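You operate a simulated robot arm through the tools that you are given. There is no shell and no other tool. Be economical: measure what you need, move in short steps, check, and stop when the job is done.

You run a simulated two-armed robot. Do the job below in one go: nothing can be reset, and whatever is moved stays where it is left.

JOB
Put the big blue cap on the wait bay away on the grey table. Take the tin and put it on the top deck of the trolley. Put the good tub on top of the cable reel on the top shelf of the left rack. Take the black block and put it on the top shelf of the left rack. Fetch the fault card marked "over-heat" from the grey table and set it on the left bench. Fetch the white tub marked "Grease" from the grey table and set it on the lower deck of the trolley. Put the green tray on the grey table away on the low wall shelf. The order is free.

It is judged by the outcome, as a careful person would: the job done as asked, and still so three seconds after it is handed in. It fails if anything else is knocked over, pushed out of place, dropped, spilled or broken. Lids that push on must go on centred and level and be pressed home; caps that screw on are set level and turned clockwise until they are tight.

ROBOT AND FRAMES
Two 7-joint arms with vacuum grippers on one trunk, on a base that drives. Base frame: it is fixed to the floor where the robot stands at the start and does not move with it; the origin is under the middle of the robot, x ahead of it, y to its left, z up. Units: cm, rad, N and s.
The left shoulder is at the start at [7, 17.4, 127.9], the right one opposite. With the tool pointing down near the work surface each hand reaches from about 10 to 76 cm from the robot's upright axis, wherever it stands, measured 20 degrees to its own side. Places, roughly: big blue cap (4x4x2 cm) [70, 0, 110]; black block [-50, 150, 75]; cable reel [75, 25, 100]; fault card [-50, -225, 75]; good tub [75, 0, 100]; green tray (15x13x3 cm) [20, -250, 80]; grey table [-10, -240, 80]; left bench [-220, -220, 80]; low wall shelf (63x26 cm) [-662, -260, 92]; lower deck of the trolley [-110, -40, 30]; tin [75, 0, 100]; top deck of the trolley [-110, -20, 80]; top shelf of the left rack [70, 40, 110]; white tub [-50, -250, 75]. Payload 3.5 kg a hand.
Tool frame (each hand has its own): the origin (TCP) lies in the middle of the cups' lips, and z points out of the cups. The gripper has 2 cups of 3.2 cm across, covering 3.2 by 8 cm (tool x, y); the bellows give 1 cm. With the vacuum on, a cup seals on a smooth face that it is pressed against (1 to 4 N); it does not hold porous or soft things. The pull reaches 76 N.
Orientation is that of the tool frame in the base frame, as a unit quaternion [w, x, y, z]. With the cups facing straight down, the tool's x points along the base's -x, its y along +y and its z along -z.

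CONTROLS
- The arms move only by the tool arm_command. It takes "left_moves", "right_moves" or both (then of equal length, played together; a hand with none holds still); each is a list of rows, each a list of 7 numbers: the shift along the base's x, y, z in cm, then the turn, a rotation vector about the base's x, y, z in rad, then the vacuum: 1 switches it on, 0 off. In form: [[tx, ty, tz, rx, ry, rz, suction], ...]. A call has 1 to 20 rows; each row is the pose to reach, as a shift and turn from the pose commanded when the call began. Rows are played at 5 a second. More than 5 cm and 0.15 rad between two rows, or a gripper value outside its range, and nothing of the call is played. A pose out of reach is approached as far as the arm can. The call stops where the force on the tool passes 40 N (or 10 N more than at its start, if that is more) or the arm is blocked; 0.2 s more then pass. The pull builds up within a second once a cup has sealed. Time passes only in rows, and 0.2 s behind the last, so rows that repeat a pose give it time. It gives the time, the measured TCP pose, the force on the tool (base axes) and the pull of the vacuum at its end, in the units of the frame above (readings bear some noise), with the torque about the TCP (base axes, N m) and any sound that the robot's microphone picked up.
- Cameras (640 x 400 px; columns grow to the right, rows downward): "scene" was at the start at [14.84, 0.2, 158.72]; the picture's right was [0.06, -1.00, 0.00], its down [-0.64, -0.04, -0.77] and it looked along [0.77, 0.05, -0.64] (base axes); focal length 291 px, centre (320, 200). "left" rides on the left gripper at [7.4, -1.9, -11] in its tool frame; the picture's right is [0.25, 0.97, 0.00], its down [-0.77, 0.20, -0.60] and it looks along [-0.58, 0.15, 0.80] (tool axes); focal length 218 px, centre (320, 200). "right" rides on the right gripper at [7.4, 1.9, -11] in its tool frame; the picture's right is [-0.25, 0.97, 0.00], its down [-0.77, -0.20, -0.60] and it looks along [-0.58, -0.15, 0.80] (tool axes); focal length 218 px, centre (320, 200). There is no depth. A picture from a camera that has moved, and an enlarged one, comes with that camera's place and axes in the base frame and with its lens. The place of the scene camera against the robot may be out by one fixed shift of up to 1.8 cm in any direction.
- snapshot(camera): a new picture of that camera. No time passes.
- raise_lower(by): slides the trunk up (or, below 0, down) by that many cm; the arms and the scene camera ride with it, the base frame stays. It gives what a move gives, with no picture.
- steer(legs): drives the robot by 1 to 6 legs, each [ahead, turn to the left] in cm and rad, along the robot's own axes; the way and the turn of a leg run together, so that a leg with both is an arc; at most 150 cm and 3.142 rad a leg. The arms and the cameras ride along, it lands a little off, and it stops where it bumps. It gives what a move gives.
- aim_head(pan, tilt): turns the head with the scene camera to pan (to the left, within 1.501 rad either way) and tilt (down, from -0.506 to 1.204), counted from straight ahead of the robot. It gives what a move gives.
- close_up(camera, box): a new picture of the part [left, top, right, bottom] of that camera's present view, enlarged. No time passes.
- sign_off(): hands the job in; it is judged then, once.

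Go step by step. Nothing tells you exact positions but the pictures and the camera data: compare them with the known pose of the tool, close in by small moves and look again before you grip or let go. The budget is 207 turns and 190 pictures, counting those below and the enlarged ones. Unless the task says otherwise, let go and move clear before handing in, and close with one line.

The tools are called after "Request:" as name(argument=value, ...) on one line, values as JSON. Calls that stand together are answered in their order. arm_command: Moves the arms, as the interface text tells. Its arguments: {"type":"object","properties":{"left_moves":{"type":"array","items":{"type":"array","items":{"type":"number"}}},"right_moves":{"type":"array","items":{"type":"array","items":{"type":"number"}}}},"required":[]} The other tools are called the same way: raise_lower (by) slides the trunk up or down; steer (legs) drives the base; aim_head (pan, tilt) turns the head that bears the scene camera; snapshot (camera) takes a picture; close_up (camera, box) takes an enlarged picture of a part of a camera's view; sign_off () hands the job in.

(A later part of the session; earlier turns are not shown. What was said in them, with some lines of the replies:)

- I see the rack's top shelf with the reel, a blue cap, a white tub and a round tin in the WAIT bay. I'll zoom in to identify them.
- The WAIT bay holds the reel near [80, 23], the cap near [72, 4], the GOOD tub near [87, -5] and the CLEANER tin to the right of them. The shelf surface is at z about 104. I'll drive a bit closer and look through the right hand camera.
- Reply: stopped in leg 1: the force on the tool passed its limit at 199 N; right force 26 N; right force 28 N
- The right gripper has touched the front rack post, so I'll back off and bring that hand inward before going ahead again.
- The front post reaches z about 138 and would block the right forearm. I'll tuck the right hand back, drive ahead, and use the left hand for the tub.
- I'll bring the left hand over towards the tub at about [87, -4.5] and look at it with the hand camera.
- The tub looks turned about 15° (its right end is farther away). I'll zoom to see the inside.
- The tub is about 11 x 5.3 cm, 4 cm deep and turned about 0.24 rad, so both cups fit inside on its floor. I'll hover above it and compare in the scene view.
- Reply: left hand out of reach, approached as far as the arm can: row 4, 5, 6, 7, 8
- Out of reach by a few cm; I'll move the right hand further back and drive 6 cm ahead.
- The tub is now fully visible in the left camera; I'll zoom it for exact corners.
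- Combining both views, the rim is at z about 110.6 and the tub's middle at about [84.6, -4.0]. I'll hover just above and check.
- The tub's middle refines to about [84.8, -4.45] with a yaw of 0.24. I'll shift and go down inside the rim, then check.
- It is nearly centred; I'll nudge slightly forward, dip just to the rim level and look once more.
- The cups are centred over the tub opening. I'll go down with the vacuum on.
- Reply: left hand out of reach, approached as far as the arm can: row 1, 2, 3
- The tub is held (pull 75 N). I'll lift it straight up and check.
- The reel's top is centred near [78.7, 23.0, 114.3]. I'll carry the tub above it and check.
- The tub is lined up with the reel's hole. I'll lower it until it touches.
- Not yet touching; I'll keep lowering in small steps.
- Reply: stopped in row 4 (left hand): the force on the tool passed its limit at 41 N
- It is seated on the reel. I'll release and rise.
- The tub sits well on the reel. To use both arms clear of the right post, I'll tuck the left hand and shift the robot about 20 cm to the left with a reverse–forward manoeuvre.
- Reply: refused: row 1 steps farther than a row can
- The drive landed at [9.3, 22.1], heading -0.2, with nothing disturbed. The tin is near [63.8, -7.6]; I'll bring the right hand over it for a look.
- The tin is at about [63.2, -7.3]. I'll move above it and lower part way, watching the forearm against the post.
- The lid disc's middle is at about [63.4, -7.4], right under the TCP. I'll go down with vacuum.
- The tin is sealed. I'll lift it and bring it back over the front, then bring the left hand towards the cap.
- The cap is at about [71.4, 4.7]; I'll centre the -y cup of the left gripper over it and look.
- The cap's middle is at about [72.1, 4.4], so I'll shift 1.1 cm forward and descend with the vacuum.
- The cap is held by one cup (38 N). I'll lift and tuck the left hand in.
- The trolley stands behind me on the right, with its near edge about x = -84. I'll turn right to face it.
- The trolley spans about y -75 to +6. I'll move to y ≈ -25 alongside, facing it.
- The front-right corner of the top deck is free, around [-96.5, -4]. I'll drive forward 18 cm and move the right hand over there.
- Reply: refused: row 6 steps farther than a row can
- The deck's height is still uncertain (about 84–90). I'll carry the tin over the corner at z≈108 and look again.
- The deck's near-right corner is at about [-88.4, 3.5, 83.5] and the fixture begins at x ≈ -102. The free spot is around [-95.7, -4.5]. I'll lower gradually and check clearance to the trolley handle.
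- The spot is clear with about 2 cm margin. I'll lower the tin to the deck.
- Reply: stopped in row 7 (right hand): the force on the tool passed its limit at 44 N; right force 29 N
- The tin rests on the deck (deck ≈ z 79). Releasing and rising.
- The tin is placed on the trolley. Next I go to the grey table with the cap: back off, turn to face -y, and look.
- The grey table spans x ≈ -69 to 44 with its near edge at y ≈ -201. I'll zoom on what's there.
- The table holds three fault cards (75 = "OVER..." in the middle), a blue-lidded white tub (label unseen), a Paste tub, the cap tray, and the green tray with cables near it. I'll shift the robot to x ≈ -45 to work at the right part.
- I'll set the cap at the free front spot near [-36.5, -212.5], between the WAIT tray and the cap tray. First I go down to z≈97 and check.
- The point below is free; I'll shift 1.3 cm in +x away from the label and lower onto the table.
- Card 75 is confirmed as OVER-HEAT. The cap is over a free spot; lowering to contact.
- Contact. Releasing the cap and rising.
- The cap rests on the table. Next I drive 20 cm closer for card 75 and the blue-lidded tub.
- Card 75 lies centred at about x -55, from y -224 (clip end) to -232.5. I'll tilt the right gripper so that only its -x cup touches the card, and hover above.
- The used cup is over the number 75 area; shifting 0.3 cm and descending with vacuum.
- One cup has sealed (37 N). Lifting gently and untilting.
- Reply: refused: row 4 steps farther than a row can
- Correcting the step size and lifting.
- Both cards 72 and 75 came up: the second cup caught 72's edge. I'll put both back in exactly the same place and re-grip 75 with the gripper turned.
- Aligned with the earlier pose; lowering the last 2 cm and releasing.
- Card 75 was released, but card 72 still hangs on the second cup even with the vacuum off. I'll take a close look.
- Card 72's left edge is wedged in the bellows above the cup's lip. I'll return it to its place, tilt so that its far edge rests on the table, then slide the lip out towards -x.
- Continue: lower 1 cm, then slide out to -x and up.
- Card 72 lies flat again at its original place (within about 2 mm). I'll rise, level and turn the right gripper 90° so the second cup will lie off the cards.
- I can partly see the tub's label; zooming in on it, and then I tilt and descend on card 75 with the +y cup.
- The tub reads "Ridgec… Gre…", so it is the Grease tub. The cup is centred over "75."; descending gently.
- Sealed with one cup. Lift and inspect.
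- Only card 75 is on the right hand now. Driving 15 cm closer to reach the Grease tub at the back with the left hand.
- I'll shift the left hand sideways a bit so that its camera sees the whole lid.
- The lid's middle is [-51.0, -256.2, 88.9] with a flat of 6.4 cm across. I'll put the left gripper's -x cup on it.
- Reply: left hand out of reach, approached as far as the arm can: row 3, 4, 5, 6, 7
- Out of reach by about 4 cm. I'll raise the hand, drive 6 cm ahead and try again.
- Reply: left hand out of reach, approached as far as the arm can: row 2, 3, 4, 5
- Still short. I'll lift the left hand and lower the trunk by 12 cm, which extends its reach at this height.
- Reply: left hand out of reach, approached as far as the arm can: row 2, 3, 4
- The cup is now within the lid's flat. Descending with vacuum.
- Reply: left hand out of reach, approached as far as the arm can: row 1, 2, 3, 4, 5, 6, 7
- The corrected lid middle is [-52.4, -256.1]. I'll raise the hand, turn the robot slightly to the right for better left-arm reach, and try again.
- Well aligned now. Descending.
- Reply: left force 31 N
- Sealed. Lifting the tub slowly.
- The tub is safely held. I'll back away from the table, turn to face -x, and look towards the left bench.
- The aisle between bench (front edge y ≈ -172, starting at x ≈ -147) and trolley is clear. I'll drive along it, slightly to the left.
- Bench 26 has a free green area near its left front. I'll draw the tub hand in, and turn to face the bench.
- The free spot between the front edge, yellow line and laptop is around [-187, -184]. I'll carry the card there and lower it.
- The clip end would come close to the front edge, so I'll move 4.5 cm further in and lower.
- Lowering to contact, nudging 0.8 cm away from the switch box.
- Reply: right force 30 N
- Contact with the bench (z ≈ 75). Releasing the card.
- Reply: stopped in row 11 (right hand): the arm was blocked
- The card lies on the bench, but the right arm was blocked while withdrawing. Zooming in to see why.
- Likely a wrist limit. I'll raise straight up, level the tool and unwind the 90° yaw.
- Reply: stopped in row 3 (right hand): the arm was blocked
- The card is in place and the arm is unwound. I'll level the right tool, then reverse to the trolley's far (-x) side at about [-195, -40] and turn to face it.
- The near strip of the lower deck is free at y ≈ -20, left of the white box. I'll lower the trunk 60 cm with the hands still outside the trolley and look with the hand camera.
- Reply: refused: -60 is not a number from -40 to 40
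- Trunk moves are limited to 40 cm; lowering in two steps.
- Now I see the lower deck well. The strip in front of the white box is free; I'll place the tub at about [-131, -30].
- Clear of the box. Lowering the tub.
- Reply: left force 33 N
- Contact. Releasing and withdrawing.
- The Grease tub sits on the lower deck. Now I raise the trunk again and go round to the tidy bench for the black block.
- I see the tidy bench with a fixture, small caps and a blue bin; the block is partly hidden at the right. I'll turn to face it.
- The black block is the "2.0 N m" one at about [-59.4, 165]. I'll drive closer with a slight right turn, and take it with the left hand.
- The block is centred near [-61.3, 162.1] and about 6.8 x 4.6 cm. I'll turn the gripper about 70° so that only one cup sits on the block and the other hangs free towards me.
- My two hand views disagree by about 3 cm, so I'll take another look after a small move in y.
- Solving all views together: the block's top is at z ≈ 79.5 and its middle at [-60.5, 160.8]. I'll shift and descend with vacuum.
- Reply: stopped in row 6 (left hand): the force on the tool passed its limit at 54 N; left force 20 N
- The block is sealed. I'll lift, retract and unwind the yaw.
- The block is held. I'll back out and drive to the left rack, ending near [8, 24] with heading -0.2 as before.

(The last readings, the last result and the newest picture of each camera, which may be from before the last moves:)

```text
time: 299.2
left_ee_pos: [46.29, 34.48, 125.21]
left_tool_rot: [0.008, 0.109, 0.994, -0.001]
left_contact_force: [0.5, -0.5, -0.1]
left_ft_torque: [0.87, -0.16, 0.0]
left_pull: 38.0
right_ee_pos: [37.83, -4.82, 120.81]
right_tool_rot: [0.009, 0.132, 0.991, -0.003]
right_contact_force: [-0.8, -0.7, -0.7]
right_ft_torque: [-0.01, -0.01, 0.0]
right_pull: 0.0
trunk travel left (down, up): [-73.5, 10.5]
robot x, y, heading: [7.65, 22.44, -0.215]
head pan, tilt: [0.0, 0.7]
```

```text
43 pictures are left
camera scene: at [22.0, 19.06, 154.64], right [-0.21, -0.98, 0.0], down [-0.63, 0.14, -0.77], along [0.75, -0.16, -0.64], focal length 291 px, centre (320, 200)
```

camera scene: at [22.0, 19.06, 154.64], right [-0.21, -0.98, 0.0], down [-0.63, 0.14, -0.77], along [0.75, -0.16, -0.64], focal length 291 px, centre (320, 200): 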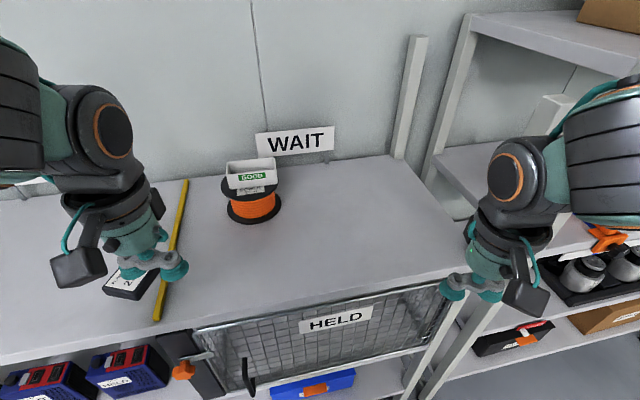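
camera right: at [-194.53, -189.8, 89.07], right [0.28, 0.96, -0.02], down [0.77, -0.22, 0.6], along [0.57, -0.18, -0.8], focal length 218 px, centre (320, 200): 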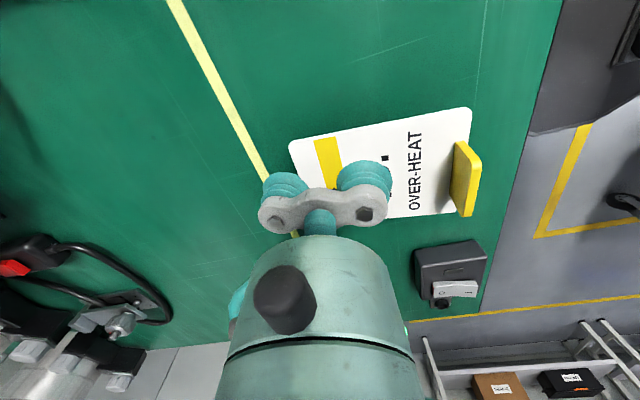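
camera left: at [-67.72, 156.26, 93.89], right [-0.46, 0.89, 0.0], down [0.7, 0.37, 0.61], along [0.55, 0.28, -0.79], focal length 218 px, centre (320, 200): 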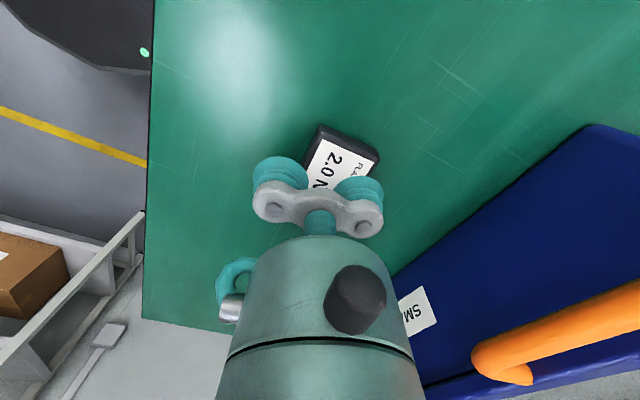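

I'll carry the block over the free part of the WAIT side near [68, 5] and check from above.

Request:
arm_command(left_moves=[[2.5, -4, 0, 0, 0, 0, 1], [5, -8, 0, 0, 0, 0, 1], [7.5, -12, 0, 0, 0, 0, 1], [10, -16, 0, 0, 0, 0, 1], [12.5, -20, 0, 0, 0, 0, 1], [15, -24, 0, 0, 0, 0, 1], [18, -28, 0, 0, 0, 0, 1], [21.2, -31.8, 0, 0, 0, 0, 1], [21.2, -31.8, -4, 0, 0, 0, 1], [21.2, -31.8, -8, 0, 0, 0, 1], [21.2, -31.8, -11, 0, 0, 0, 1], [21.2, -31.8, -11, 0, 0, 0, 1]])

Request:
snapshot(camera="scene")

Request:
snapshot(camera="left")

```text
time: 301.8
left_ee_pos: [68.19, 3.63, 114.79]
left_tool_rot: [0.005, 0.098, 0.995, -0.01]
left_contact_force: [-0.3, 1.0, 0.2]
left_ft_torque: [0.89, -0.17, -0.01]
left_pull: 38.0
right_ee_pos: [37.71, -4.84, 120.92]
right_tool_rot: [0.009, 0.132, 0.991, -0.001]
right_contact_force: [-0.7, -0.2, 0.0]
right_ft_torque: [-0.02, -0.01, 0.0]
right_pull: 0.0
trunk travel left (down, up): [-73.5, 10.5]
robot x, y, heading: [7.42, 22.15, -0.222]
head pan, tilt: [0.0, 0.7]
```

```text
42 pictures are left
camera scene: at [21.9, 19.04, 154.65], right [-0.21, -0.98, 0.0], down [-0.63, 0.14, -0.77], along [0.75, -0.16, -0.64], focal length 291 px, centre (320, 200)
```

scene: 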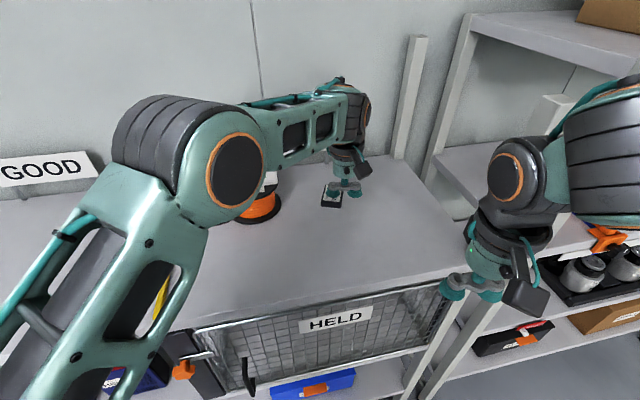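

```text
41 pictures are left
camera left: at [60.51, 3.26, 125.66], right [-0.06, 1.0, -0.02], down [0.79, 0.06, 0.61], along [0.61, 0.02, -0.79], focal length 218 px, centre (320, 200)
```

left: 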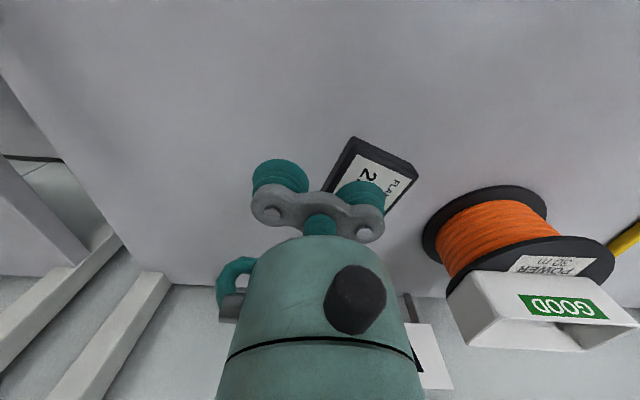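

Clear space below. Lowering the block onto the shelf.

Request:
arm_command(left_moves=[[0, 0, -3, 0, 0, 0, 1], [0, 0, -5, 0, 0, 0, 1], [0, 0, -6, 0, 0, 0, 1], [0, 0, -6.5, 0, 0, 0, 1], [0, 0, -7, 0, 0, 0, 1], [0, 0, -7.4, 0, 0, 0, 1], [0, 0, -7.8, 0, 0, 0, 1], [0, 0, -8.2, 0, 0, 0, 1]])

```text
time: 303.6
left_ee_pos: [67.74, 2.93, 106.43]
left_tool_rot: [0.011, 0.107, 0.994, -0.001]
left_contact_force: [13.2, -1.9, 34.9]
left_ft_torque: [1.28, 0.13, -0.1]
left_pull: 37.8
right_ee_pos: [37.63, -4.59, 121.1]
right_tool_rot: [0.011, 0.132, 0.991, -0.003]
right_contact_force: [0.4, 0.5, -0.4]
right_ft_torque: [0.01, 0.0, -0.02]
right_pull: 0.1
trunk travel left (down, up): [-73.5, 10.5]
robot x, y, heading: [7.14, 21.92, -0.21]
head pan, tilt: [0.0, 0.7]
```

Request:
arm_command(left_moves=[[0, 0, 0.6, 0, 0, 0, 1], [0, 0, 0.6, 0, 0, 0, 0], [0, 0, 0.6, 0, 0, 0, 0], [0, 0, 0.6, 0, 0, 0, 0], [0, 0, 1.2, 0, 0, 0, 0], [0, 0, 3, 0, 0, 0, 0], [0, 0, 7, 0, 0, 0, 0], [-2, 2, 11, 0, 0, 0, 0], [-4, 5, 14, 0, 0, 0, 0], [-7, 8, 16, 0, 0, 0, 0], [-10, 11, 18, 0, 0, 0, 0], [-13, 14, 19, 0, 0, 0, 0], [-16, 17, 19, 0, 0, 0, 0], [-20, 19, 19, 0, 0, 0, 0], [-24, 21, 19, 0, 0, 0, 0], [-24, 21, 19, 0, 0, 0, 0]])

Request:
snapshot(camera="scene")

```text
time: 307.0
left_ee_pos: [43.61, 23.61, 124.82]
left_tool_rot: [0.008, 0.109, 0.994, 0.001]
left_contact_force: [0.2, -1.6, 0.3]
left_ft_torque: [-0.02, 0.02, 0.0]
left_pull: 0.1
right_ee_pos: [37.84, -4.94, 121.0]
right_tool_rot: [0.01, 0.132, 0.991, -0.001]
right_contact_force: [1.0, 0.1, -0.3]
right_ft_torque: [-0.02, -0.02, 0.0]
right_pull: 0.1
trunk travel left (down, up): [-73.5, 10.5]
robot x, y, heading: [7.41, 22.12, -0.213]
head pan, tilt: [0.0, 0.7]
```

```text
40 pictures are left
camera scene: at [22.07, 18.93, 154.63], right [-0.21, -0.98, 0.0], down [-0.63, 0.14, -0.76], along [0.75, -0.16, -0.64], focal length 291 px, centre (320, 200)
```

scene: 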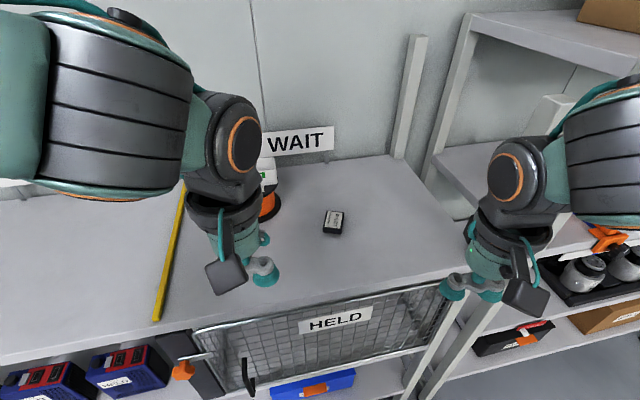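

The block is on the top shelf. The last job is the green tray: back out, turn and drive to the grey table's left part.

Request:
steer(legs=[[-25, 0], [0, -1.36], [140, 0]])

Request:
steer(legs=[[28, 0.4], [28, -0.4]])

Request:
snapshot(camera="scene")

Request:
snapshot(camera="left")

```text
time: 318.8
left_ee_pos: [-9.01, -147.28, 125.0]
left_tool_rot: [0.006, 0.71, 0.704, -0.005]
left_contact_force: [-0.1, -0.3, 0.0]
left_ft_torque: [0.01, -0.01, 0.0]
left_pull: 0.0
right_ee_pos: [-37.76, -147.65, 121.07]
right_tool_rot: [0.006, 0.727, 0.687, -0.007]
right_contact_force: [0.1, -0.7, 0.1]
right_ft_torque: [0.0, 0.0, 0.0]
right_pull: 0.2
trunk travel left (down, up): [-73.5, 10.5]
robot x, y, heading: [-17.44, -112.14, -1.575]
head pan, tilt: [0.0, 0.7]
```

```text
time: 322.3
left_ee_pos: [1.97, -201.81, 125.08]
left_tool_rot: [0.006, 0.71, 0.704, -0.005]
left_contact_force: [0.5, 0.2, -0.6]
left_ft_torque: [-0.01, -0.02, 0.03]
left_pull: 0.1
right_ee_pos: [-27.01, -202.21, 120.97]
right_tool_rot: [0.006, 0.727, 0.687, -0.008]
right_contact_force: [-0.1, 0.4, 0.9]
right_ft_torque: [-0.03, -0.02, 0.0]
right_pull: 0.1
trunk travel left (down, up): [-73.5, 10.5]
robot x, y, heading: [-6.64, -167.04, -1.578]
head pan, tilt: [0.0, 0.7]
```

```text
39 pictures are left
camera scene: at [-5.65, -180.78, 154.66], right [-1.0, 0.0, 0.0], down [0.0, 0.64, -0.77], along [0.0, -0.77, -0.64], focal length 291 px, centre (320, 200)
```

scene: 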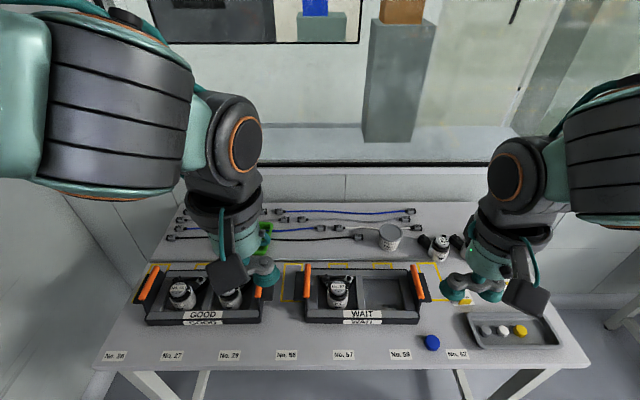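

```text
38 pictures are left
camera left: at [-0.03, -194.46, 135.89], right [0.97, 0.25, 0.0], down [0.2, -0.76, 0.62], along [0.15, -0.6, -0.79], focal length 218 px, centre (320, 200)
```

left: 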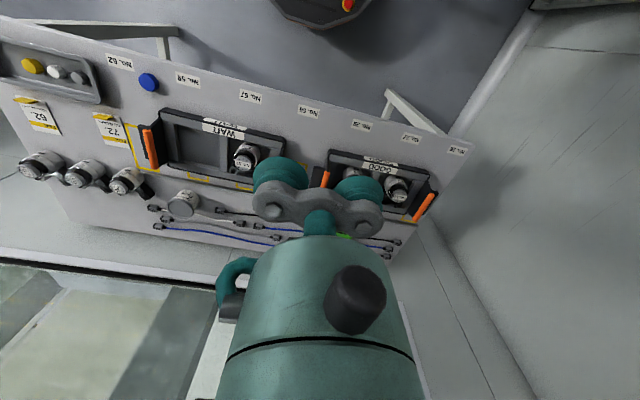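

I'll bring the left hand forward to view the tray and the cables from close by.

Request:
arm_command(left_moves=[[0, -4.5, -1, 0, 0, 0, 0], [0, -9, -2, 0, 0, 0, 0], [0, -13.5, -4, 0, 0, 0, 0], [0, -18, -6, 0, 0, 0, 0], [0, -22, -8, 0, 0, 0, 0], [0, -25, -10, 0, 0, 0, 0], [0, -28, -12, 0, 0, 0, 0], [0, -28, -12, 0, 0, 0, 0]])

Request:
snapshot(camera="left")

Request:
close_up(camera="scene", box=[160, 190, 340, 300])

```text
time: 324.1
left_ee_pos: [1.83, -230.04, 112.97]
left_tool_rot: [0.006, 0.71, 0.705, -0.005]
left_contact_force: [0.2, 0.2, -1.0]
left_ft_torque: [-0.02, 0.02, 0.01]
left_pull: 0.1
right_ee_pos: [-26.99, -202.32, 120.91]
right_tool_rot: [0.006, 0.726, 0.687, -0.007]
right_contact_force: [-0.8, 0.4, 0.0]
right_ft_torque: [0.02, 0.01, 0.0]
right_pull: 0.0
trunk travel left (down, up): [-73.5, 10.5]
robot x, y, heading: [-6.93, -166.87, -1.58]
head pan, tilt: [0.0, 0.7]
```

```text
37 pictures are left
camera left: at [-0.07, -222.55, 123.87], right [0.97, 0.25, 0.0], down [0.19, -0.76, 0.62], along [0.15, -0.6, -0.79], focal length 218 px, centre (320, 200)
```

left: 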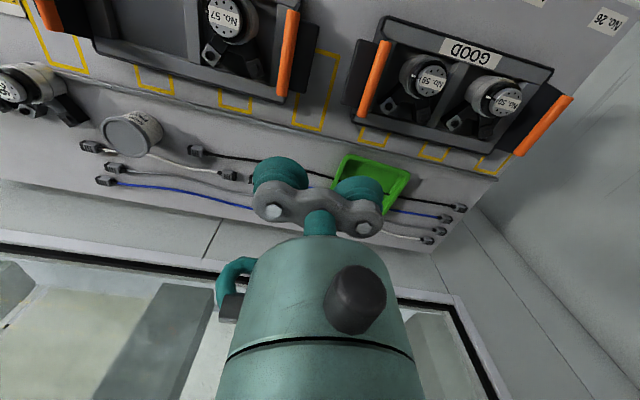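

```text
3.56 times, centred on (250, 245) of scene
camera zoom: at [-5.69, -180.86, 154.65], right [-1.0, 0.0, 0.0], down [0.0, 0.64, -0.77], along [0.0, -0.77, -0.64], focal length 1036 px, centre (569, 40)
```

zoom: 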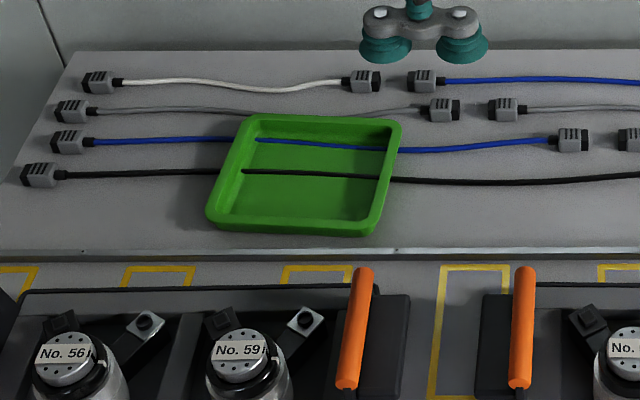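

The cables run under the tray and only show through its floor. I'll grip on the tray's floor strip in front of the black cable, near [18, -247]. Driving 14 cm closer first.

Request:
steer(legs=[[14, 0]])

Request:
arm_command(left_moves=[[4, 0, -1, 0, 0, 0, 0], [8, 0, -3, 0, 0, 0, 0], [12, 0, -5, 0, 0, 0, 0], [14.5, -1, -8, 0, 0, 0, 0], [15.5, -2, -12, 0, 0, 0, 0], [15.5, -2.5, -16, 0, 0, 0, 0], [15.5, -2.5, -19, 0, 0, 0, 0], [15.5, -2.5, -19, 0, 0, 0, 0]])

Request:
close_up(camera="left", box=[200, 60, 440, 220])

Request:
close_up(camera="scene", box=[180, 190, 320, 290])

```text
time: 325.4
left_ee_pos: [1.77, -243.9, 113.02]
left_tool_rot: [0.007, 0.709, 0.705, -0.005]
left_contact_force: [-0.8, 0.5, 0.4]
left_ft_torque: [-0.02, -0.01, 0.0]
left_pull: 0.0
right_ee_pos: [-27.15, -216.19, 121.03]
right_tool_rot: [0.006, 0.726, 0.688, -0.008]
right_contact_force: [-0.8, 0.3, -0.7]
right_ft_torque: [-0.02, -0.01, 0.01]
right_pull: 0.1
trunk travel left (down, up): [-73.5, 10.5]
robot x, y, heading: [-6.95, -181.27, -1.575]
head pan, tilt: [0.0, 0.7]
```

```text
time: 327.2
left_ee_pos: [17.37, -246.68, 93.96]
left_tool_rot: [0.006, 0.71, 0.705, -0.006]
left_contact_force: [-0.3, 0.3, 0.0]
left_ft_torque: [-0.02, -0.01, -0.02]
left_pull: 0.1
right_ee_pos: [-27.18, -216.42, 120.83]
right_tool_rot: [0.006, 0.726, 0.688, -0.008]
right_contact_force: [-0.3, -0.3, 0.1]
right_ft_torque: [-0.03, 0.0, 0.0]
right_pull: 0.0
trunk travel left (down, up): [-73.5, 10.5]
robot x, y, heading: [-6.83, -181.29, -1.576]
head pan, tilt: [0.0, 0.7]
```

```text
2.50 times, centred on (320, 140) of left
camera zoom: at [15.44, -239.2, 104.8], right [0.97, 0.25, 0.0], down [0.2, -0.76, 0.62], along [0.15, -0.6, -0.79], focal length 546 px, centre (320, 350)
```

zoom: 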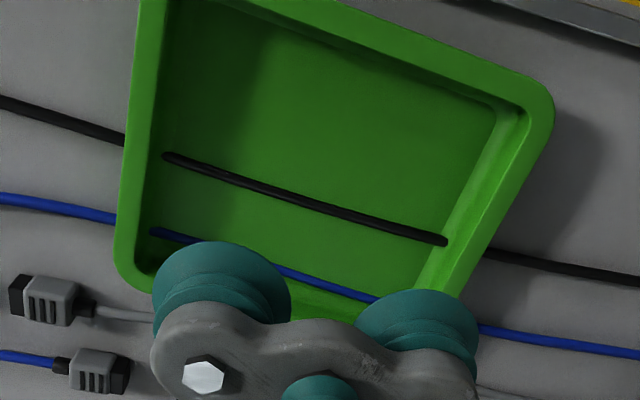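

```text
4.00 times, centred on (250, 240) of scene
camera zoom: at [-5.78, -195.0, 154.64], right [-1.0, 0.0, 0.0], down [0.0, 0.64, -0.77], along [0.0, -0.77, -0.64], focal length 1166 px, centre (600, 40)
```

zoom: 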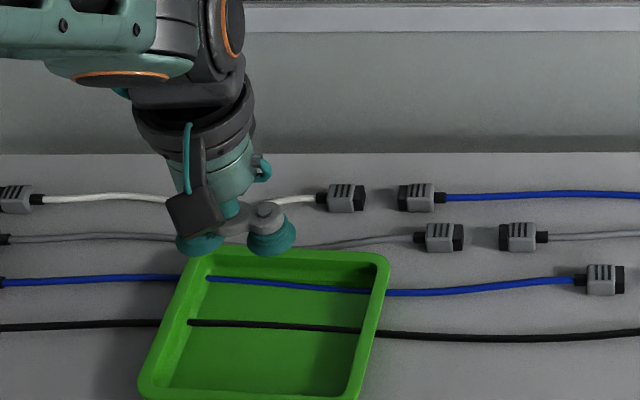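

Under the TCP is the clear floor strip. I'll fine-shift and go down with vacuum.

Request:
arm_command(left_moves=[[0.4, 0.5, -4, 0, 0, 0, 1], [0.4, 0.5, -8, 0, 0, 0, 1], [0.4, 0.5, -11, 0, 0, 0, 1], [0.4, 0.5, -12, 0, 0, 0, 1], [0.4, 0.5, -12.6, 0, 0, 0, 1], [0.4, 0.5, -13.2, 0, 0, 0, 1], [0.4, 0.5, -13.6, 0, 0, 0, 1], [0.4, 0.5, -13.6, 0, 0, 0, 1], [0.4, 0.5, -13.6, 0, 0, 0, 1]])

Request:
close_up(camera="left", box=[200, 60, 440, 220])

```text
time: 329.2
left_ee_pos: [17.79, -246.17, 80.42]
left_tool_rot: [0.007, 0.71, 0.704, -0.005]
left_contact_force: [0.6, -2.3, 0.9]
left_ft_torque: [0.38, 0.24, 0.01]
left_pull: 75.6
right_ee_pos: [-27.05, -216.42, 120.8]
right_tool_rot: [0.006, 0.726, 0.688, -0.007]
right_contact_force: [0.4, -0.4, -1.4]
right_ft_torque: [0.0, -0.02, 0.0]
right_pull: 0.1
trunk travel left (down, up): [-73.5, 10.5]
robot x, y, heading: [-6.8, -181.15, -1.574]
head pan, tilt: [0.0, 0.7]
```

```text
2.50 times, centred on (320, 140) of left
camera zoom: at [15.8, -238.7, 91.27], right [0.97, 0.25, 0.0], down [0.2, -0.76, 0.62], along [0.15, -0.6, -0.79], focal length 546 px, centre (320, 350)
```

zoom: 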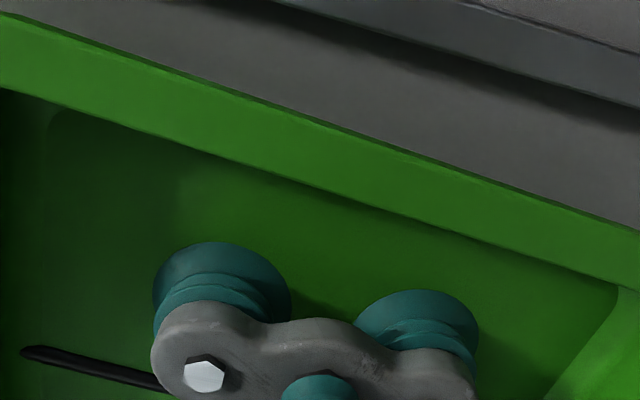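

Both cups have sealed (75 N). Lifting straight up and checking the cables.

Request:
arm_command(left_moves=[[0, 0, 0.8, 0, 0, 0, 1], [0, 0, 2.5, 0, 0, 0, 1], [0, 0, 6, 0, 0, 0, 1], [0, 0, 10, 0, 0, 0, 1], [0, 0, 14, 0, 0, 0, 1], [-1, 2, 18, 0, 0, 0, 1], [-2, 5, 21, 0, 0, 0, 1], [-4, 8, 24, 0, 0, 0, 1], [-6, 11, 27, 0, 0, 0, 1], [-8, 14, 29, 0, 0, 0, 1], [-8, 17, 31, 0, 0, 0, 1], [-8, 20, 32, 0, 0, 0, 1], [-8, 20, 32, 0, 0, 0, 1]])

Request:
snapshot(camera="scene")

```text
time: 332.0
left_ee_pos: [9.62, -226.27, 112.47]
left_tool_rot: [0.006, 0.709, 0.705, -0.004]
left_contact_force: [-0.6, -0.6, -1.6]
left_ft_torque: [0.02, 0.02, 0.0]
left_pull: 75.3
right_ee_pos: [-27.18, -216.68, 120.93]
right_tool_rot: [0.006, 0.726, 0.688, -0.007]
right_contact_force: [-0.1, 0.4, -0.2]
right_ft_torque: [0.02, 0.03, 0.01]
right_pull: 0.0
trunk travel left (down, up): [-73.5, 10.5]
robot x, y, heading: [-7.16, -181.34, -1.582]
head pan, tilt: [0.0, 0.7]
```

```text
32 pictures are left
camera scene: at [-5.81, -195.13, 154.63], right [-1.0, 0.01, 0.0], down [0.0, 0.64, -0.76], along [0.0, -0.76, -0.64], focal length 291 px, centre (320, 200)
```

scene: 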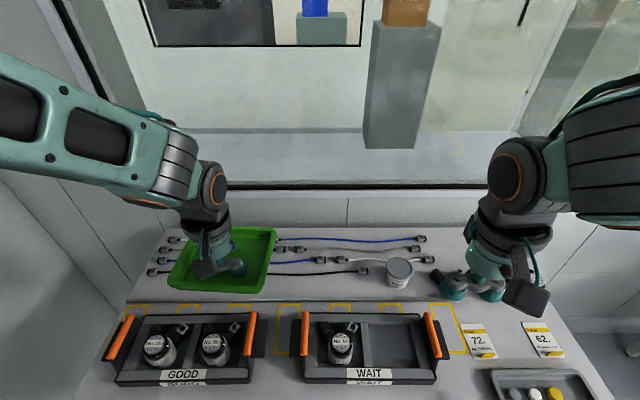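

The tray is held and the cables are undisturbed. I'll back out and drive along the aisle towards -x, then look for the low wall shelf.

Request:
steer(legs=[[-60, 0], [0, -1.56], [40, 0.2], [40, -0.2], [150, 0]])

Request:
aim_head(pan=0.2, tilt=0.25)

Request:
snapshot(camera="scene")

```text
time: 350.4
left_ee_pos: [-279.91, -150.82, 112.62]
left_tool_rot: [0.0, 1.0, 0.008, -0.008]
left_contact_force: [-0.8, -0.7, 0.1]
left_ft_torque: [0.02, -0.03, 0.0]
left_pull: 75.3
right_ee_pos: [-270.96, -113.73, 120.9]
right_tool_rot: [0.0, 1.0, -0.015, -0.01]
right_contact_force: [0.6, -0.2, 0.3]
right_ft_torque: [0.02, -0.01, 0.02]
right_pull: 0.0
trunk travel left (down, up): [-73.5, 10.5]
robot x, y, heading: [-235.7, -133.28, -3.118]
head pan, tilt: [0.0, 0.7]
```

```text
time: 351.3
left_ee_pos: [-279.89, -150.83, 112.44]
left_tool_rot: [0.001, 1.0, 0.007, -0.007]
left_contact_force: [0.5, -0.3, -1.1]
left_ft_torque: [0.0, -0.05, 0.03]
left_pull: 75.6
right_ee_pos: [-270.98, -113.87, 120.91]
right_tool_rot: [-0.001, 1.0, -0.016, -0.009]
right_contact_force: [0.4, 1.4, 0.5]
right_ft_torque: [-0.01, 0.02, 0.02]
right_pull: 0.0
trunk travel left (down, up): [-73.5, 10.5]
robot x, y, heading: [-235.31, -133.45, -3.123]
head pan, tilt: [0.201, 0.25]
```

```text
31 pictures are left
camera scene: at [-248.12, -135.57, 158.72], right [-0.22, 0.98, 0.0], down [0.24, 0.05, -0.97], along [-0.95, -0.21, -0.25], focal length 291 px, centre (320, 200)
```

scene: 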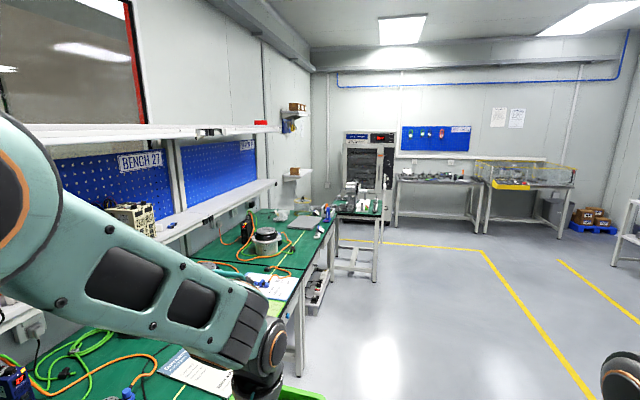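

The low wall shelf is visible past the benches on the left wall. A small table protrudes to y ≈ -139 near x = -523, so I'll swing out to y ≈ -85 and drive on.

Request:
steer(legs=[[60, -0.8], [60, 0.8], [150, 0], [140, 0]])

Request:
aim_head(pan=1.0, tilt=0.3)

Request:
snapshot(camera="scene")

```text
time: 371.4
left_ee_pos: [-681.7, -108.33, 112.5]
left_tool_rot: [0.001, 1.0, 0.0, -0.008]
left_contact_force: [0.6, -0.7, -0.3]
left_ft_torque: [0.01, -0.03, -0.04]
left_pull: 75.7
right_ee_pos: [-672.27, -71.33, 120.95]
right_tool_rot: [-0.001, 1.0, -0.022, -0.01]
right_contact_force: [-0.8, 0.7, -0.2]
right_ft_torque: [0.0, -0.02, 0.03]
right_pull: 0.0
trunk travel left (down, up): [-73.5, 10.5]
robot x, y, heading: [-637.13, -90.85, -3.139]
head pan, tilt: [0.201, 0.25]
```

```text
time: 372.5
left_ee_pos: [-681.75, -108.32, 112.49]
left_tool_rot: [0.001, 1.0, 0.001, -0.008]
left_contact_force: [0.6, -0.4, -0.2]
left_ft_torque: [-0.03, -0.02, 0.04]
left_pull: 75.4
right_ee_pos: [-672.44, -71.33, 120.92]
right_tool_rot: [-0.001, 1.0, -0.023, -0.009]
right_contact_force: [0.8, 0.0, 0.2]
right_ft_torque: [0.02, 0.02, 0.0]
right_pull: 0.2
trunk travel left (down, up): [-73.5, 10.5]
robot x, y, heading: [-636.63, -91.67, -3.135]
head pan, tilt: [1.0, 0.3]
```

```text
30 pictures are left
camera scene: at [-645.61, -99.4, 158.25], right [-0.84, 0.54, 0.0], down [0.16, 0.25, -0.96], along [-0.51, -0.81, -0.3], focal length 291 px, centre (320, 200)
```

scene: 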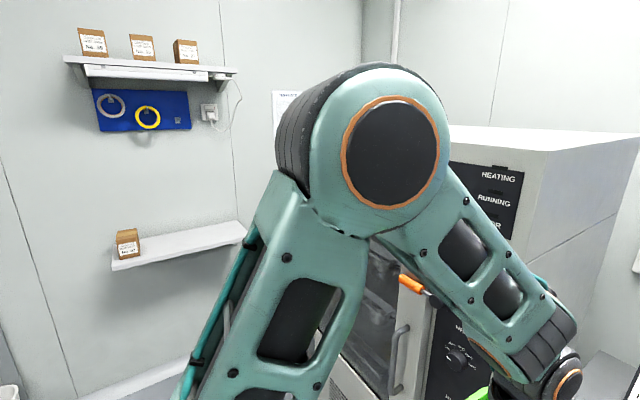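

The low shelf's front edge runs from about [-629, -247] to [-692, -249], with one small box at its left end. I'll turn to face it and approach at x ≈ -653.

Request:
steer(legs=[[0, 1.57], [42, -0.36], [42, 0.36]])

Request:
aim_head(pan=0, tilt=0.6)

Request:
snapshot(camera="scene")

Request:
snapshot(camera="left")

```text
time: 381.1
left_ee_pos: [-633.74, -218.46, 112.42]
left_tool_rot: [0.006, 0.704, 0.71, -0.005]
left_contact_force: [-0.3, -0.3, 0.0]
left_ft_torque: [0.09, 0.02, 0.01]
left_pull: 75.5
right_ee_pos: [-670.78, -209.36, 120.96]
right_tool_rot: [0.008, 0.72, 0.694, -0.007]
right_contact_force: [0.7, 0.9, 0.0]
right_ft_torque: [-0.01, -0.01, 0.03]
right_pull: 0.0
trunk travel left (down, up): [-73.5, 10.5]
robot x, y, heading: [-651.41, -174.03, -1.554]
head pan, tilt: [1.0, 0.3]
```

```text
time: 382.4
left_ee_pos: [-633.79, -218.6, 112.48]
left_tool_rot: [0.006, 0.704, 0.71, -0.005]
left_contact_force: [0.5, -0.5, -0.9]
left_ft_torque: [0.01, 0.0, -0.01]
left_pull: 75.2
right_ee_pos: [-670.69, -209.62, 121.03]
right_tool_rot: [0.005, 0.721, 0.693, -0.007]
right_contact_force: [-0.3, -0.1, 0.5]
right_ft_torque: [0.01, 0.01, 0.01]
right_pull: 0.2
trunk travel left (down, up): [-73.5, 10.5]
robot x, y, heading: [-651.25, -173.7, -1.56]
head pan, tilt: [0.0, 0.6]
```

```text
29 pictures are left
camera scene: at [-649.74, -188.11, 155.5], right [-1.0, -0.01, 0.0], down [-0.01, 0.56, -0.83], along [0.01, -0.83, -0.56], focal length 291 px, centre (320, 200)
```

scene: 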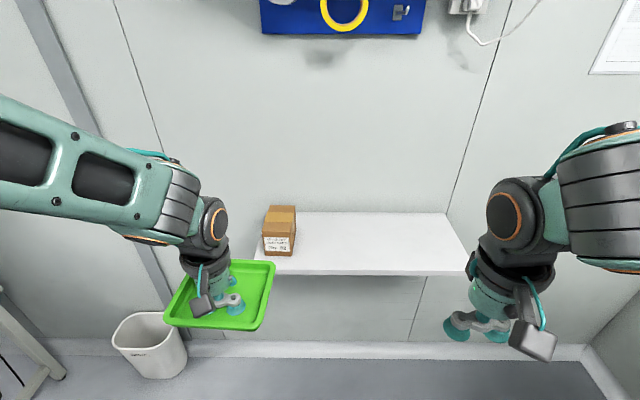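

```text
28 pictures are left
camera left: at [-635.84, -211.17, 123.33], right [0.97, 0.26, 0.0], down [0.21, -0.76, 0.62], along [0.16, -0.59, -0.79], focal length 218 px, centre (320, 200)
```

left: 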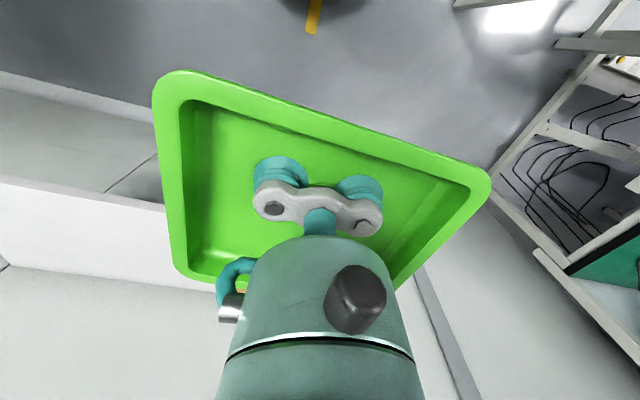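

The box occupies x ≈ -632 to -643; I'll set the tray at about x = -657. First I raise the hand, then approach with a slight right turn.

Request:
arm_command(left_moves=[[-2, 0, 4, 0, 0, 0, 1], [-4, 0, 8, 0, 0, 0, 1], [-6, 0, 8, 0, 0, 0, 1], [-6, 0, 8, 0, 0, 0, 1]])

Request:
steer(legs=[[19, -0.2]])

Request:
arm_command(left_moves=[[-1, -1, 0, 0, 0, 0.1, 1], [-1, -1, 0, 0, 0, 0.2, 1], [-1, -1, 0, 0, 0, 0.2, 1]])

Request:
snapshot(camera="scene")

```text
time: 383.4
left_ee_pos: [-639.73, -218.62, 120.43]
left_tool_rot: [0.006, 0.703, 0.711, -0.005]
left_contact_force: [-0.1, -0.4, 0.0]
left_ft_torque: [0.01, 0.03, -0.03]
left_pull: 75.9
right_ee_pos: [-670.76, -209.47, 120.9]
right_tool_rot: [0.007, 0.72, 0.694, -0.008]
right_contact_force: [0.7, -0.4, 0.2]
right_ft_torque: [-0.03, 0.0, 0.0]
right_pull: 0.2
trunk travel left (down, up): [-73.5, 10.5]
robot x, y, heading: [-651.41, -173.87, -1.558]
head pan, tilt: [0.0, 0.6]
```

```text
time: 384.9
left_ee_pos: [-650.51, -238.52, 120.5]
left_tool_rot: [0.006, 0.771, 0.636, -0.007]
left_contact_force: [-0.3, 0.5, -0.2]
left_ft_torque: [0.0, -0.03, 0.02]
left_pull: 75.7
right_ee_pos: [-679.01, -223.45, 121.11]
right_tool_rot: [0.006, 0.786, 0.618, -0.008]
right_contact_force: [-0.5, -0.3, 0.2]
right_ft_torque: [0.0, 0.0, 0.0]
right_pull: 0.0
trunk travel left (down, up): [-73.5, 10.5]
robot x, y, heading: [-652.89, -192.73, -1.761]
head pan, tilt: [0.0, 0.6]
```

```text
time: 385.7
left_ee_pos: [-651.47, -239.88, 120.34]
left_tool_rot: [0.006, 0.703, 0.711, -0.004]
left_contact_force: [-0.3, -1.2, -1.3]
left_ft_torque: [0.04, 0.01, 0.0]
left_pull: 75.8
right_ee_pos: [-679.25, -223.75, 120.88]
right_tool_rot: [0.006, 0.786, 0.618, -0.008]
right_contact_force: [-0.2, -0.4, 0.2]
right_ft_torque: [0.0, 0.01, -0.01]
right_pull: 0.2
trunk travel left (down, up): [-73.5, 10.5]
robot x, y, heading: [-652.77, -192.77, -1.761]
head pan, tilt: [0.0, 0.6]
```

```text
27 pictures are left
camera scene: at [-654.17, -206.7, 155.49], right [-0.98, 0.19, 0.0], down [0.11, 0.56, -0.82], along [-0.15, -0.81, -0.57], focal length 291 px, centre (320, 200)
```

scene: 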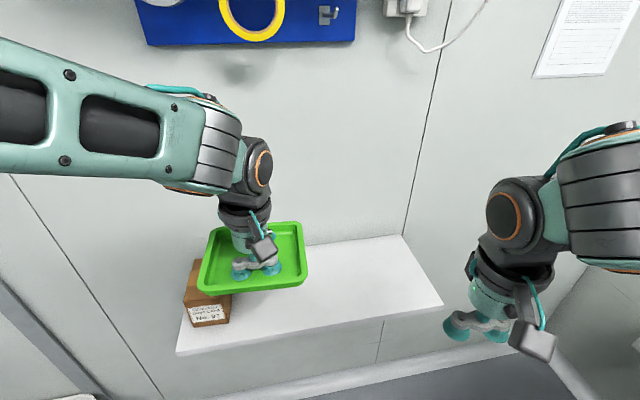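

Now moving over the free part of the shelf and lowering part-way.

Request:
arm_command(left_moves=[[-3, -3, 0, 0, 0, 0, 1], [-6, -6, 0, 0, 0, 0, 1], [-6.7, -10, -1, 0, 0, 0, 1], [-6.7, -13, -4, 0, 0, 0, 1], [-6.7, -15.4, -8, 0, 0, 0, 1], [-6.7, -15.4, -12, 0, 0, 0, 1], [-6.7, -15.4, -16, 0, 0, 0, 1], [-6.7, -15.4, -16, 0, 0, 0, 1]])

Request:
snapshot(camera="scene")

Request:
snapshot(camera="left")

```text
time: 387.5
left_ee_pos: [-658.31, -255.25, 104.43]
left_tool_rot: [0.006, 0.703, 0.711, -0.005]
left_contact_force: [-0.1, 0.8, -1.2]
left_ft_torque: [0.0, 0.02, 0.0]
left_pull: 75.5
right_ee_pos: [-679.01, -223.65, 120.96]
right_tool_rot: [0.007, 0.786, 0.619, -0.008]
right_contact_force: [0.5, 0.7, 0.6]
right_ft_torque: [0.01, 0.01, 0.02]
right_pull: 0.0
trunk travel left (down, up): [-73.5, 10.5]
robot x, y, heading: [-652.85, -192.63, -1.756]
head pan, tilt: [0.0, 0.6]
```

```text
26 pictures are left
camera scene: at [-654.16, -206.59, 155.51], right [-0.98, 0.19, 0.0], down [0.11, 0.55, -0.83], along [-0.15, -0.81, -0.56], focal length 291 px, centre (320, 200)
```

scene: 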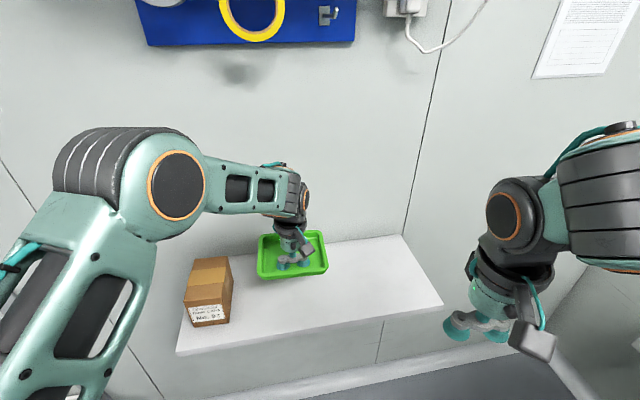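

```text
25 pictures are left
camera left: at [-660.41, -247.77, 115.29], right [0.97, 0.26, 0.0], down [0.21, -0.76, 0.62], along [0.16, -0.6, -0.79], focal length 218 px, centre (320, 200)
```

left: 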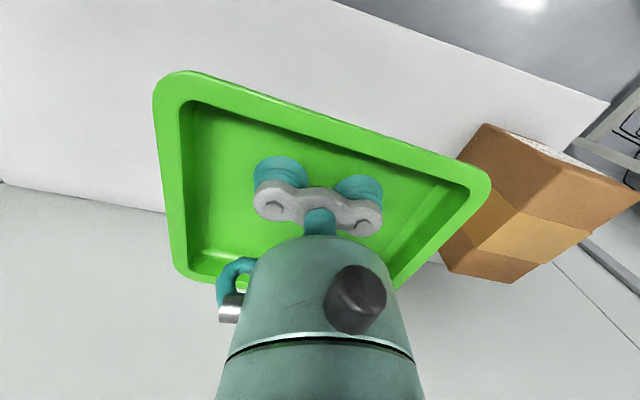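

The tray is clear of the box and fully over the shelf. Lowering to contact.

Request:
arm_command(left_moves=[[0, 0, -4, 0, 0, 0, 1], [0, 0, -8, 0, 0, 0, 1], [0, 0, -9.5, 0, 0, 0, 1], [0, 0, -10.2, 0, 0, 0, 1], [0, 0, -10.8, 0, 0, 0, 1], [0, 0, -11.4, 0, 0, 0, 1], [0, 0, -12, 0, 0, 0, 1], [0, 0, -12.6, 0, 0, 0, 1], [0, 0, -13.2, 0, 0, 0, 1], [0, 0, -13.8, 0, 0, 0, 1]])

```text
time: 389.5
left_ee_pos: [-658.32, -255.1, 92.42]
left_tool_rot: [0.009, 0.704, 0.71, -0.01]
left_contact_force: [2.0, 11.0, 19.6]
left_ft_torque: [0.42, -0.48, 0.25]
left_pull: 74.9
right_ee_pos: [-679.0, -223.25, 121.1]
right_tool_rot: [0.007, 0.785, 0.619, -0.009]
right_contact_force: [0.1, 0.1, -0.2]
right_ft_torque: [-0.02, 0.02, 0.01]
right_pull: 0.0
trunk travel left (down, up): [-73.5, 10.5]
robot x, y, heading: [-652.43, -192.76, -1.756]
head pan, tilt: [0.0, 0.6]
stopped in row 9 (left hand): the force on the tool passed its limit at 46 N (the readings are from after the stop); the commanded pose is now the measured one
```

Contact with the shelf at z ≈ 92. Releasing and withdrawing.

Request:
arm_command(left_moves=[[0, 0, 0.3, 0, 0, 0, 1], [0, 0, 0.3, 0, 0, 0, 0], [0, 0, 0.3, 0, 0, 0, 0], [0, 0, 0.3, 0, 0, 0, 0], [0, 0, 1, 0, 0, 0, 0], [0, 0, 3, 0, 0, 0, 0], [0, 0, 7, 0, 0, 0, 0], [0, 1, 11, 0, 0, 0, 0], [0, 4, 15, 0, 0, 0, 0], [1, 8, 17, 0, 0, 0, 0], [2, 12, 19, 0, 0, 0, 0], [4, 16, 20, 0, 0, 0, 0], [6, 20, 20, 0, 0, 0, 0], [6, 20, 20, 0, 0, 0, 0]])

Request:
snapshot(camera="scene")

```text
time: 392.5
left_ee_pos: [-652.33, -235.64, 111.84]
left_tool_rot: [0.008, 0.703, 0.711, -0.008]
left_contact_force: [-0.4, -0.5, 0.8]
left_ft_torque: [0.03, 0.02, 0.01]
left_pull: 0.1
right_ee_pos: [-679.17, -223.78, 120.9]
right_tool_rot: [0.006, 0.786, 0.618, -0.007]
right_contact_force: [0.8, 0.4, 0.2]
right_ft_torque: [0.01, -0.02, 0.04]
right_pull: 0.0
trunk travel left (down, up): [-73.5, 10.5]
robot x, y, heading: [-652.58, -192.57, -1.759]
head pan, tilt: [0.0, 0.6]
```

```text
24 pictures are left
camera scene: at [-654.23, -206.76, 155.49], right [-0.98, 0.19, 0.0], down [0.11, 0.56, -0.82], along [-0.15, -0.81, -0.57], focal length 291 px, centre (320, 200)
```

scene: 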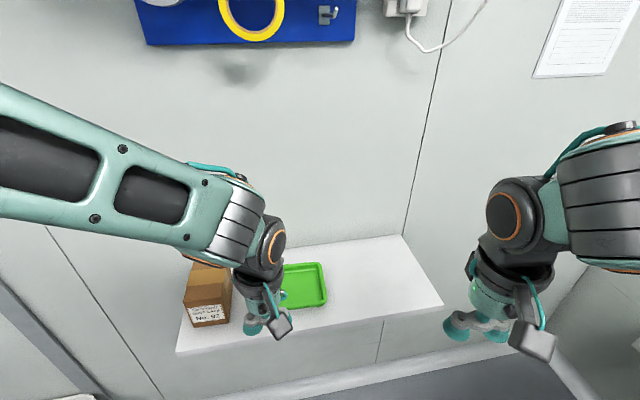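

The tray lies on the low wall shelf. I'll back away for a final look.

Request:
steer(legs=[[-25, 0]])

Request:
snapshot(camera="scene")

```text
time: 394.3
left_ee_pos: [-647.7, -211.11, 111.99]
left_tool_rot: [0.007, 0.704, 0.71, -0.008]
left_contact_force: [0.0, 0.4, 0.0]
left_ft_torque: [0.02, 0.01, -0.01]
left_pull: 0.2
right_ee_pos: [-674.46, -199.23, 120.93]
right_tool_rot: [0.005, 0.786, 0.618, -0.008]
right_contact_force: [0.2, 0.0, 0.1]
right_ft_torque: [0.0, -0.01, -0.02]
right_pull: 0.0
trunk travel left (down, up): [-73.5, 10.5]
robot x, y, heading: [-647.99, -167.81, -1.758]
head pan, tilt: [0.0, 0.6]
```

```text
23 pictures are left
camera scene: at [-649.49, -182.24, 155.48], right [-0.98, 0.19, 0.0], down [0.11, 0.56, -0.82], along [-0.16, -0.81, -0.57], focal length 291 px, centre (320, 200)
```

scene: 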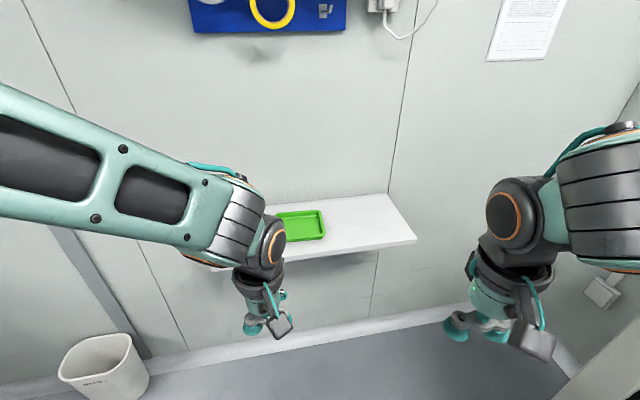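

All seven items are in place and both hands are clear, so I'm handing in.

Request:
sign_off()

```text
The job is handed in.
```

All seven items are where you asked and the job is handed in; on the way, fault card 72 was lifted by mistake and put back within about 2 mm, and the right gripper bumped a rack post once at the start.
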